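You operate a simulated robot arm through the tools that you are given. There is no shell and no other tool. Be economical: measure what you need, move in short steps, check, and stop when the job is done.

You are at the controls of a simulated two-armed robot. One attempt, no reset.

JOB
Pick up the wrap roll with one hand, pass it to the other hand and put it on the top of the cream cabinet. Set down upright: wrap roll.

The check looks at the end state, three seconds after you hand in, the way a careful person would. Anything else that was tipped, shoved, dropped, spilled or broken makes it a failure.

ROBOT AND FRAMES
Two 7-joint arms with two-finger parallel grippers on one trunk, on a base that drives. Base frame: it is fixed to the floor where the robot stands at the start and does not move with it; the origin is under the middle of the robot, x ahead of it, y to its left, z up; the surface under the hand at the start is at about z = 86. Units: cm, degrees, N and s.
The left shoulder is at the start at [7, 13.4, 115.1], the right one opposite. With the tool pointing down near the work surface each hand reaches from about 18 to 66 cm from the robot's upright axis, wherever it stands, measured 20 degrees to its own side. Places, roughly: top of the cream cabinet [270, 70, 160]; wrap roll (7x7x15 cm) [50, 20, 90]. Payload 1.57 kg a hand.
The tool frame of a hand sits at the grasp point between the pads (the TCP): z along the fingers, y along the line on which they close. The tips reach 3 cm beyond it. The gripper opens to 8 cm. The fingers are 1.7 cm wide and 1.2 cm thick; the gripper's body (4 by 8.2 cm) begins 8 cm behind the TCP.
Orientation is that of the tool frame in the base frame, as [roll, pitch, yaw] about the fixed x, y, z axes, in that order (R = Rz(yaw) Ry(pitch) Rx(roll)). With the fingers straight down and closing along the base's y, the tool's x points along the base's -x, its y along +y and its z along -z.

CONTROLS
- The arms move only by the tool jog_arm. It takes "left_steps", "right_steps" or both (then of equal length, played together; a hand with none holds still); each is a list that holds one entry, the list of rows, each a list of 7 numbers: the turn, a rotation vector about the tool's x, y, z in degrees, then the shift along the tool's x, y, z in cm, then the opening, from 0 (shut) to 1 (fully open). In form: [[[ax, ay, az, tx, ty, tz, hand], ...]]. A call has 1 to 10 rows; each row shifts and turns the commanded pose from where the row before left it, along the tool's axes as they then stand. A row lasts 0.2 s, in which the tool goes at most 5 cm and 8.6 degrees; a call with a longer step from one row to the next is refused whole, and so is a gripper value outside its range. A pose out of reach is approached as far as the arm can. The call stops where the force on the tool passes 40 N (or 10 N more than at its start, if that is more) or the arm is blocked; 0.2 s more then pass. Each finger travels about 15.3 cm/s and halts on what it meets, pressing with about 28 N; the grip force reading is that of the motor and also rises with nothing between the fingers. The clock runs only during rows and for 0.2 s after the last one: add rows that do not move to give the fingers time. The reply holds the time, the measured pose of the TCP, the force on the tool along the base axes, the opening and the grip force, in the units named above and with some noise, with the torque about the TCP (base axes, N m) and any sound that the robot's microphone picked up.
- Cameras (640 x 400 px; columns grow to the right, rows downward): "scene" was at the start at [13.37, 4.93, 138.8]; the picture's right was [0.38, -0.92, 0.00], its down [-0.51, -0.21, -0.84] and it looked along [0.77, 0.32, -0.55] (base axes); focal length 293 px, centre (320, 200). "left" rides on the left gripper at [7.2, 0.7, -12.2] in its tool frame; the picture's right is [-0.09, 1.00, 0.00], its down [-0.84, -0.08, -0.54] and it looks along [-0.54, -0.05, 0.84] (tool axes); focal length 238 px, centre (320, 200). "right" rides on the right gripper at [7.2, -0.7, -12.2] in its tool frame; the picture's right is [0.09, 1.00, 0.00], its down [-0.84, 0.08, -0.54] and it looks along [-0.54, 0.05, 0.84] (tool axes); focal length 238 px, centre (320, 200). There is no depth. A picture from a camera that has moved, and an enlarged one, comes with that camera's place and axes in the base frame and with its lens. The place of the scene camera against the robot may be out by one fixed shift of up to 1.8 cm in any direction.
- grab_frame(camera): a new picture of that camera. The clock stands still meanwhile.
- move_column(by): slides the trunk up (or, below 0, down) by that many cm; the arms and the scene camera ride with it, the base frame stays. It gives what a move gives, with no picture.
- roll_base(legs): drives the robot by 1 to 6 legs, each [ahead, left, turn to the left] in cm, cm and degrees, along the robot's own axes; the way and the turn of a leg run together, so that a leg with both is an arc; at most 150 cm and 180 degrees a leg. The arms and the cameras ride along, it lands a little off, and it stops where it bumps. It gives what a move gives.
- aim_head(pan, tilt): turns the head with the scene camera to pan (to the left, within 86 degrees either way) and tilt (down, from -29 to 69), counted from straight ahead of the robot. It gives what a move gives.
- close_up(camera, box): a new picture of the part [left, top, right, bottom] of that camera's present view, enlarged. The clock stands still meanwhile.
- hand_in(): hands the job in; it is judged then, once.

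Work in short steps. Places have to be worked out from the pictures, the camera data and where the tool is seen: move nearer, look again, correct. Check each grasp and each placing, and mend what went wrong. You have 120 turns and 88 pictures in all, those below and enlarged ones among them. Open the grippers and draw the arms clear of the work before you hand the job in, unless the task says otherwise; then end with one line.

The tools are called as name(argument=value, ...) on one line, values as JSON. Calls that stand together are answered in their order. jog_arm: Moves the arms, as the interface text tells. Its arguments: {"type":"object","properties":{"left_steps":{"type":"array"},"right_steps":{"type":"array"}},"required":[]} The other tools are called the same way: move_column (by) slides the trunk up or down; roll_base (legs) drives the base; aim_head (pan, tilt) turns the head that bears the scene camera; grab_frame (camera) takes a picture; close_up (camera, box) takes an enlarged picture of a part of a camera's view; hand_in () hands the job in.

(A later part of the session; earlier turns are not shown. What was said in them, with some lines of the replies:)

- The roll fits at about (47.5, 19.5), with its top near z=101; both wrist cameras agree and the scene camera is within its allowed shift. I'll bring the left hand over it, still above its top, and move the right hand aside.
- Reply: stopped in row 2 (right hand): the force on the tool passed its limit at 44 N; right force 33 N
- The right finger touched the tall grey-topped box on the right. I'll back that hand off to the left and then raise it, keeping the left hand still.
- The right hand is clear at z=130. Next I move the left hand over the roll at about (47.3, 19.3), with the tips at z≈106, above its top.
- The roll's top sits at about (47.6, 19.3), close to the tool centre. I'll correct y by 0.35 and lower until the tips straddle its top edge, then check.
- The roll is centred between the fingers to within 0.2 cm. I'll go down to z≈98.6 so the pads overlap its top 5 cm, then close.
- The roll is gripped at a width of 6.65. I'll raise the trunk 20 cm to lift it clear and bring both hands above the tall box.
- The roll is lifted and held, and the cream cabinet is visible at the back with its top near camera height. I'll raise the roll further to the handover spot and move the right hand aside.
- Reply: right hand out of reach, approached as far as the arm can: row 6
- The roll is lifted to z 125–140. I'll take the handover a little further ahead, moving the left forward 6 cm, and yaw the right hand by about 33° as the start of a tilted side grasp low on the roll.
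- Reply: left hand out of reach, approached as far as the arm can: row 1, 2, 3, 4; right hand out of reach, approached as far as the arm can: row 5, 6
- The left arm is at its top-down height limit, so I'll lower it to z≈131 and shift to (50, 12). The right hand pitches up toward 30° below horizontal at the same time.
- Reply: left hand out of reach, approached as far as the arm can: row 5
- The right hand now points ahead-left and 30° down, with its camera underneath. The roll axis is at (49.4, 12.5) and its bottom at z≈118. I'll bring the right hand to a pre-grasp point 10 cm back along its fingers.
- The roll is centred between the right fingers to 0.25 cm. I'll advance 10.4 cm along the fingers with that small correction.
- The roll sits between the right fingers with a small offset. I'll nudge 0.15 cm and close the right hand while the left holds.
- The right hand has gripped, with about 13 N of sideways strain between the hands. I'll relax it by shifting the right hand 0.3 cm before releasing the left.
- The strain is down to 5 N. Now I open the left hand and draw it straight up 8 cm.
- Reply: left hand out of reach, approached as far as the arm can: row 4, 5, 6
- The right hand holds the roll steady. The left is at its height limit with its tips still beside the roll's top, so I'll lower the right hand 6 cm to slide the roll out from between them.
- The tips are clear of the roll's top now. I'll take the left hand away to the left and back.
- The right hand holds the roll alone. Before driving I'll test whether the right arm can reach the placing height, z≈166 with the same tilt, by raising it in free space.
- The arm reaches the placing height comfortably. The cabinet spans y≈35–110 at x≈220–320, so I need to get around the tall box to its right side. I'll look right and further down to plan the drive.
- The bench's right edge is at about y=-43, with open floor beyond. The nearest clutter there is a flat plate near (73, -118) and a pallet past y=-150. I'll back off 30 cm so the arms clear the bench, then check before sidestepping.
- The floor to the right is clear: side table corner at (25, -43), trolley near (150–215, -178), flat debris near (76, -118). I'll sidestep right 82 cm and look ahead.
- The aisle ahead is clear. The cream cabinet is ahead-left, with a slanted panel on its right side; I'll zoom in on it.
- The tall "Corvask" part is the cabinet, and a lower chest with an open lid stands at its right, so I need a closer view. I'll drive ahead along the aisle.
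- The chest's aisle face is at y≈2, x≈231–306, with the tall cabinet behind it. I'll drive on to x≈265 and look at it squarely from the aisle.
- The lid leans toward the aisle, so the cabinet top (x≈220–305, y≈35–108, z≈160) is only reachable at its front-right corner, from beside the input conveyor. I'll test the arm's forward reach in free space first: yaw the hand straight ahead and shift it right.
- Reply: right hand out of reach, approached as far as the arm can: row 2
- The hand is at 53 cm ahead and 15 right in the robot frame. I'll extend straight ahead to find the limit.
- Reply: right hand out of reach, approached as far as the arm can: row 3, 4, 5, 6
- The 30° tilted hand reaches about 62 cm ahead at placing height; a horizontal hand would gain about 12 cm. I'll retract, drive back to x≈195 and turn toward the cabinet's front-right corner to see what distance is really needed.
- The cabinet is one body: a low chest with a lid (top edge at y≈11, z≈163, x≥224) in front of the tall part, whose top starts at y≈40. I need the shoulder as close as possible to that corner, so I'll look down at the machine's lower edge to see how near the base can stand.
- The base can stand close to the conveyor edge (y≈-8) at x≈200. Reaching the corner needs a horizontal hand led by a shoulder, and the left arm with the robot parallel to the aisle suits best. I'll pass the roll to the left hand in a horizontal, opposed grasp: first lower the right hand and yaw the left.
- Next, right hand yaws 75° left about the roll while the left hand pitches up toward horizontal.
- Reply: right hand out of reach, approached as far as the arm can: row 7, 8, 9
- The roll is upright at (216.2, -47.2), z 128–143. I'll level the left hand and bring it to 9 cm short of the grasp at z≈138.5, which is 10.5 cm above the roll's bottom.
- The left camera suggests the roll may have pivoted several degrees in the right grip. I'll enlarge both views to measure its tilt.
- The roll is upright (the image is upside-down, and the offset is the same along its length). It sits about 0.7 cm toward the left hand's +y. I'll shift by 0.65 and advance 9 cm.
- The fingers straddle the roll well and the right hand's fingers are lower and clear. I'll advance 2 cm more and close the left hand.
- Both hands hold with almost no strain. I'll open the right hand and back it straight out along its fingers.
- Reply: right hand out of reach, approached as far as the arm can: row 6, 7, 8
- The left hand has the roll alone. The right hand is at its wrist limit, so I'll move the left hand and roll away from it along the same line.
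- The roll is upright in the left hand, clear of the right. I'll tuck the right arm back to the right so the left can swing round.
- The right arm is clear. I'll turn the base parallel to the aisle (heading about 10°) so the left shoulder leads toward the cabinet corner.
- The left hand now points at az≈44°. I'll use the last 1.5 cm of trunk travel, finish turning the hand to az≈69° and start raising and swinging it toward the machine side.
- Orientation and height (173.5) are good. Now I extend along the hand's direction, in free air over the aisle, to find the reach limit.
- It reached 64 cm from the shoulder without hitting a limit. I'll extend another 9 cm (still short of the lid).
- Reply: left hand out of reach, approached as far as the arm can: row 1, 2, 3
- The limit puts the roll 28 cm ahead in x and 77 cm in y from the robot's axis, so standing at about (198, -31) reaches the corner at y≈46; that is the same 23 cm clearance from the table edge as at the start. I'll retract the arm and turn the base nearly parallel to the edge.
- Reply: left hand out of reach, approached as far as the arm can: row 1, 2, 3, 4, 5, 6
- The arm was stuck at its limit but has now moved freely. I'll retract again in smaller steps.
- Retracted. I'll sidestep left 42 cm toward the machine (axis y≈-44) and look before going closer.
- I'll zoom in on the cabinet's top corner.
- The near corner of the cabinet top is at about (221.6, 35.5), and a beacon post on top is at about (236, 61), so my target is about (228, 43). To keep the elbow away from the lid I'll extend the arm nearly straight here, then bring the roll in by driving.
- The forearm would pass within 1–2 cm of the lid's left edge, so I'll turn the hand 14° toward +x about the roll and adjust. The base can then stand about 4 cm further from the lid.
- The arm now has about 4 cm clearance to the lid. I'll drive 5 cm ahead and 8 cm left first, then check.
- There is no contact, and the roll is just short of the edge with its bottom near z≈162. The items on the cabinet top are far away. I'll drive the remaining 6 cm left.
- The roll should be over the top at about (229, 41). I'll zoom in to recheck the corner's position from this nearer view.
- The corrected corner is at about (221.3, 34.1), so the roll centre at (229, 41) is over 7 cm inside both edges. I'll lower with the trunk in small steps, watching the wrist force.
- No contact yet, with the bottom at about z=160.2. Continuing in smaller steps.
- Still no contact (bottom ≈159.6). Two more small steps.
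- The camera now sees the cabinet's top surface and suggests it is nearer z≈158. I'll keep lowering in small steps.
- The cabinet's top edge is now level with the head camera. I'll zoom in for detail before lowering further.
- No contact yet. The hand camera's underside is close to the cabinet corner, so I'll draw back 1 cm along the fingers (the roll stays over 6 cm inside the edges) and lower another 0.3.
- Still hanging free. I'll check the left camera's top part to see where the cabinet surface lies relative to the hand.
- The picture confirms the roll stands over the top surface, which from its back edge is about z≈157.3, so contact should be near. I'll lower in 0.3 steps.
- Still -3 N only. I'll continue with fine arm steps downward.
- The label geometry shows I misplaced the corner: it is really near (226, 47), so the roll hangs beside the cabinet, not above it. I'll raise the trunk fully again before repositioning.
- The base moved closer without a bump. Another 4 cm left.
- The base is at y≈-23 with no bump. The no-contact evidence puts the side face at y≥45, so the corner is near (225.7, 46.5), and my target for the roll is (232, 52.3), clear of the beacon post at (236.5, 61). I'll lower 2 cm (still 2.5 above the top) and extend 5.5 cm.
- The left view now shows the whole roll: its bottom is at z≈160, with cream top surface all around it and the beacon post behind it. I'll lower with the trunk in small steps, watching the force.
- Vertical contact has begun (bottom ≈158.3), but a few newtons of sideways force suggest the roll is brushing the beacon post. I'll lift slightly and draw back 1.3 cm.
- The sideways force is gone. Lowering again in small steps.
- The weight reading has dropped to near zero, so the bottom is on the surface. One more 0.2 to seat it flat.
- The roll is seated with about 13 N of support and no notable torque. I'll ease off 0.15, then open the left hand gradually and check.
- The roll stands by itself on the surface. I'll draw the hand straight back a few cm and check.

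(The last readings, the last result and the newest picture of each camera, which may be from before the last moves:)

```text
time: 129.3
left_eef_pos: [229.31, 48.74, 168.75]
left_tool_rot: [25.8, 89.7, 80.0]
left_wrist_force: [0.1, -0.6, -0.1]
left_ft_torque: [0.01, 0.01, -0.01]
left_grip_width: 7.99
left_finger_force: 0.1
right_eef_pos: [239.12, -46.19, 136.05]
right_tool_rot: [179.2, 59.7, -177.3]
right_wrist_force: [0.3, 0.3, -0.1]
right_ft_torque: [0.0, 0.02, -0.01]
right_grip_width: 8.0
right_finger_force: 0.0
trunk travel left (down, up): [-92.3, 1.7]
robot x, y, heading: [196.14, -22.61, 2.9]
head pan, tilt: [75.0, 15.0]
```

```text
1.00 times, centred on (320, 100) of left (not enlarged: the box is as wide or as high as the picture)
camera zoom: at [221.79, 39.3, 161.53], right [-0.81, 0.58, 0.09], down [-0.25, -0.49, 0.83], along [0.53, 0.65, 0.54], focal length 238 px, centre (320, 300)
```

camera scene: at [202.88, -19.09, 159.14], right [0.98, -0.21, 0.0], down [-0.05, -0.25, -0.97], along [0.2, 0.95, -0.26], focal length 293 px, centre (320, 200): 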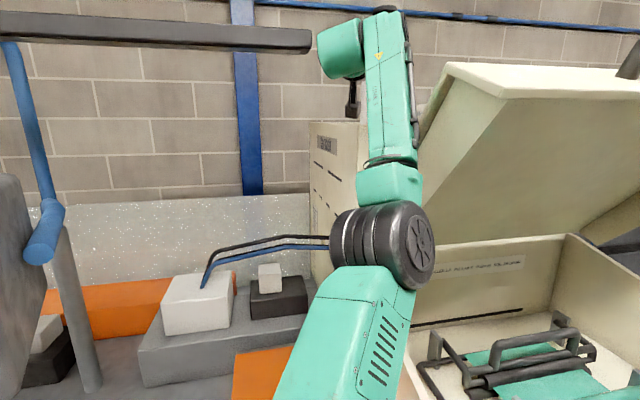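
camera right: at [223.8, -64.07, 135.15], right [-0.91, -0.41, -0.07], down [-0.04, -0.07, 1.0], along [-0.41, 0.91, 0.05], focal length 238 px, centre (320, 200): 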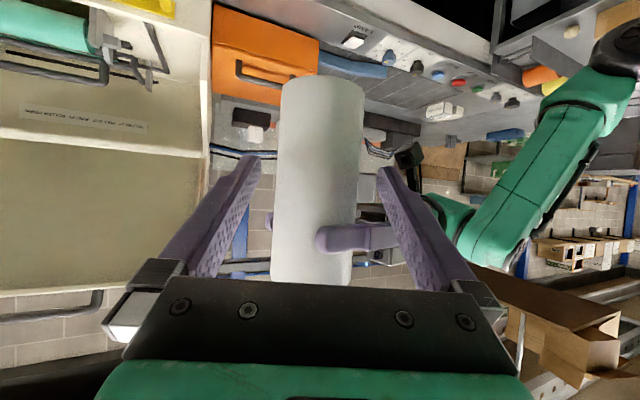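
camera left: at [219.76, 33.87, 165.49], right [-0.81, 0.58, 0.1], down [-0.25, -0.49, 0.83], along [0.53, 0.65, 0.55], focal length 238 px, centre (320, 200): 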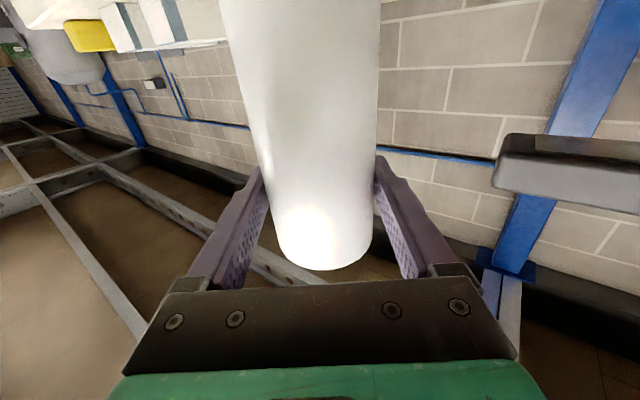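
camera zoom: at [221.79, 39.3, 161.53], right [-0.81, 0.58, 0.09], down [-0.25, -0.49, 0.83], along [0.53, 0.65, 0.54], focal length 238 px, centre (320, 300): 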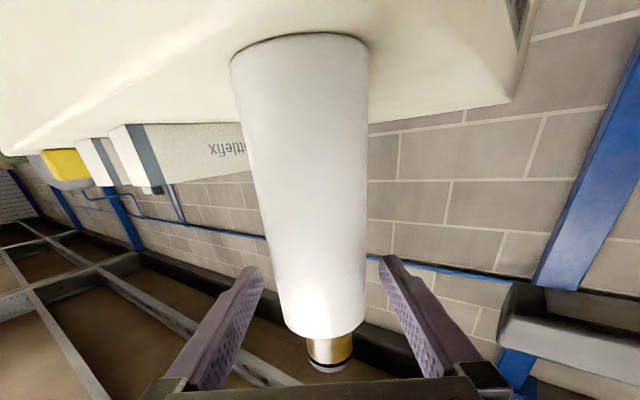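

The roll stands upright and alone. I'll pull back 6 cm more with the arm, raise the trunk slightly, then leave by driving the base away so the elbow doesn't fold into the lid.

jog_arm(left_steps=[[[0, 0, 0, 0, 0, -2, 1], [0, 0, 0, 0, 0, -2, 1], [0, 0, 0, 0, 0, -2, 1], [0, 0, 0, 0, 0, 0, 1]]])

move_column(by=1.7)

roll_base(legs=[[-6, -8, 0], [0, -35, 0]])

grab_frame(camera="scene")

```text
time: 130.3
left_eef_pos: [225.91, 43.76, 168.6]
left_tool_rot: [17.7, 89.7, 71.7]
left_wrist_force: [-0.1, -0.1, -0.2]
left_ft_torque: [-0.02, 0.01, -0.01]
left_grip_width: 7.99
left_finger_force: 0.1
right_eef_pos: [239.1, -46.22, 135.97]
right_tool_rot: [179.2, 59.7, -177.2]
right_wrist_force: [0.3, 0.1, -0.1]
right_ft_torque: [-0.03, -0.02, -0.02]
right_grip_width: 7.99
right_finger_force: 0.0
trunk travel left (down, up): [-92.3, 1.7]
robot x, y, heading: [196.19, -22.45, 2.9]
head pan, tilt: [75.0, 15.0]
```

```text
time: 131.0
left_eef_pos: [225.87, 43.76, 170.31]
left_tool_rot: [16.5, 89.7, 70.8]
left_wrist_force: [-0.2, 0.0, -0.6]
left_ft_torque: [-0.02, 0.01, -0.01]
left_grip_width: 8.0
left_finger_force: 0.1
right_eef_pos: [239.08, -46.21, 137.65]
right_tool_rot: [179.3, 59.8, -177.4]
right_wrist_force: [0.4, 0.2, 0.2]
right_ft_torque: [0.0, 0.03, 0.01]
right_grip_width: 8.0
right_finger_force: 0.0
trunk travel left (down, up): [-94.0, 0.0]
robot x, y, heading: [196.08, -22.54, 2.9]
head pan, tilt: [75.0, 15.0]
```

```text
time: 134.0
left_eef_pos: [222.28, 0.86, 170.16]
left_tool_rot: [-4.6, 89.9, 49.6]
left_wrist_force: [-0.6, 1.3, -0.7]
left_ft_torque: [0.0, 0.01, 0.01]
left_grip_width: 8.0
left_finger_force: 0.0
right_eef_pos: [235.55, -89.26, 137.57]
right_tool_rot: [179.5, 59.7, -177.0]
right_wrist_force: [1.1, 0.6, -0.6]
right_ft_torque: [-0.03, -0.03, -0.04]
right_grip_width: 8.0
right_finger_force: 0.0
trunk travel left (down, up): [-94.0, 0.0]
robot x, y, heading: [192.77, -66.21, 3.2]
head pan, tilt: [75.0, 15.0]
```

```text
13 pictures are left
camera scene: at [199.84, -54.69, 163.22], right [0.98, -0.21, 0.0], down [-0.05, -0.26, -0.97], along [0.2, 0.94, -0.26], focal length 293 px, centre (320, 200)
```

scene: 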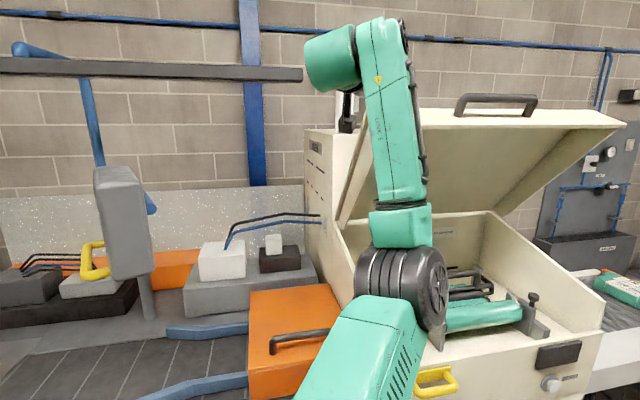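

The arms are clear of the cabinet. I'll back off 15 cm more, fold the left arm in, and look at the roll.

roll_base(legs=[[0, -15, 0]])

jog_arm(left_steps=[[[0, 0, 0, 1, 0, -4, 1], [0, 0, 0, 2, 0, -4, 1], [0, 0, 0, 3, 0, -4, 1], [0, 0, 0, 4, 0, -3, 1], [0, 0, 0, 4, 0, -3, 1], [0, 0, 0, 4, 0, -3, 1], [0, 0, 0, 4, -2, 0, 1], [0, 0, 0, 4, -2, 0, 1], [0, 0, 0, 0, 0, 0, 1]]])

grab_frame(camera="scene")

```text
time: 135.4
left_eef_pos: [222.96, -13.5, 169.96]
left_tool_rot: [-57.1, 90.0, -2.7]
left_wrist_force: [-0.1, 1.2, 0.2]
left_ft_torque: [-0.02, -0.02, -0.01]
left_grip_width: 7.99
left_finger_force: 0.2
right_eef_pos: [236.4, -103.82, 137.82]
right_tool_rot: [179.6, 59.7, -176.7]
right_wrist_force: [-0.1, -0.2, 0.0]
right_ft_torque: [-0.02, 0.01, -0.06]
right_grip_width: 8.02
right_finger_force: 0.0
trunk travel left (down, up): [-94.0, 0.0]
robot x, y, heading: [193.65, -80.94, 3.3]
head pan, tilt: [75.0, 15.0]
```

```text
time: 137.4
left_eef_pos: [211.27, -31.41, 151.32]
left_tool_rot: [17.0, 89.8, 71.6]
left_wrist_force: [-0.5, -0.2, 0.7]
left_ft_torque: [-0.01, 0.03, 0.02]
left_grip_width: 7.98
left_finger_force: 0.1
left hand out of reach, approached as far as the arm can: row 7, 8
right_eef_pos: [236.47, -104.15, 137.59]
right_tool_rot: [179.1, 59.8, -177.1]
right_wrist_force: [-0.3, 0.4, 0.1]
right_ft_torque: [0.0, -0.01, -0.02]
right_grip_width: 8.0
right_finger_force: 0.1
trunk travel left (down, up): [-94.0, 0.0]
robot x, y, heading: [193.56, -80.59, 3.2]
head pan, tilt: [75.0, 15.0]
```

```text
12 pictures are left
camera scene: at [200.65, -69.85, 163.25], right [0.98, -0.2, 0.0], down [-0.05, -0.25, -0.97], along [0.2, 0.95, -0.26], focal length 293 px, centre (320, 200)
```

scene: 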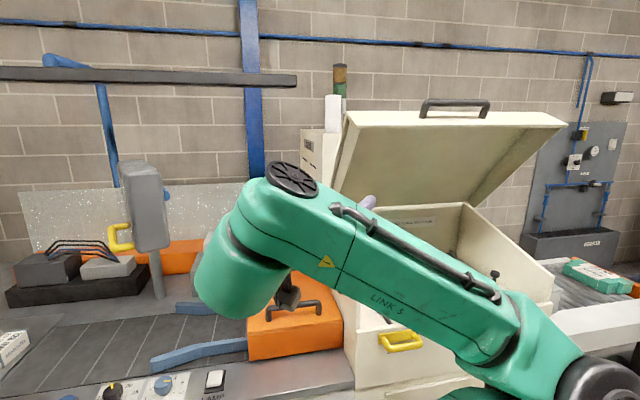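

The roll is visible standing on the cabinet top in front of the beacon. I'll zoom in to confirm.

close_up(camera="scene", box=[280, 50, 440, 200])

```text
2.67 times, centred on (360, 125) of scene
camera zoom: at [200.65, -69.85, 163.25], right [0.98, -0.2, 0.0], down [-0.05, -0.25, -0.97], along [0.2, 0.95, -0.26], focal length 782 px, centre (213, 400)
```

zoom: 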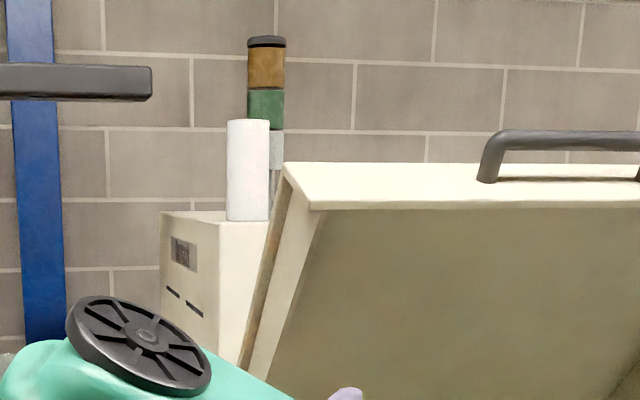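

The roll stands upright on the cabinet top inside the edges, the beacon behind it is untouched, and both hands are open and clear. Handing in.

hand_in()

```text
The job is handed in.
```

The wrap roll is standing upright on top of the cream cabinet, near its front corner, and both hands are open and clear. It passed from left to right to left: the left hand picked it up and also placed it, because only that arm could reach the corner. On the way, the right hand briefly bumped the tall box at the bench, and the roll lightly brushed the beacon post; I saw nothing moved by either.
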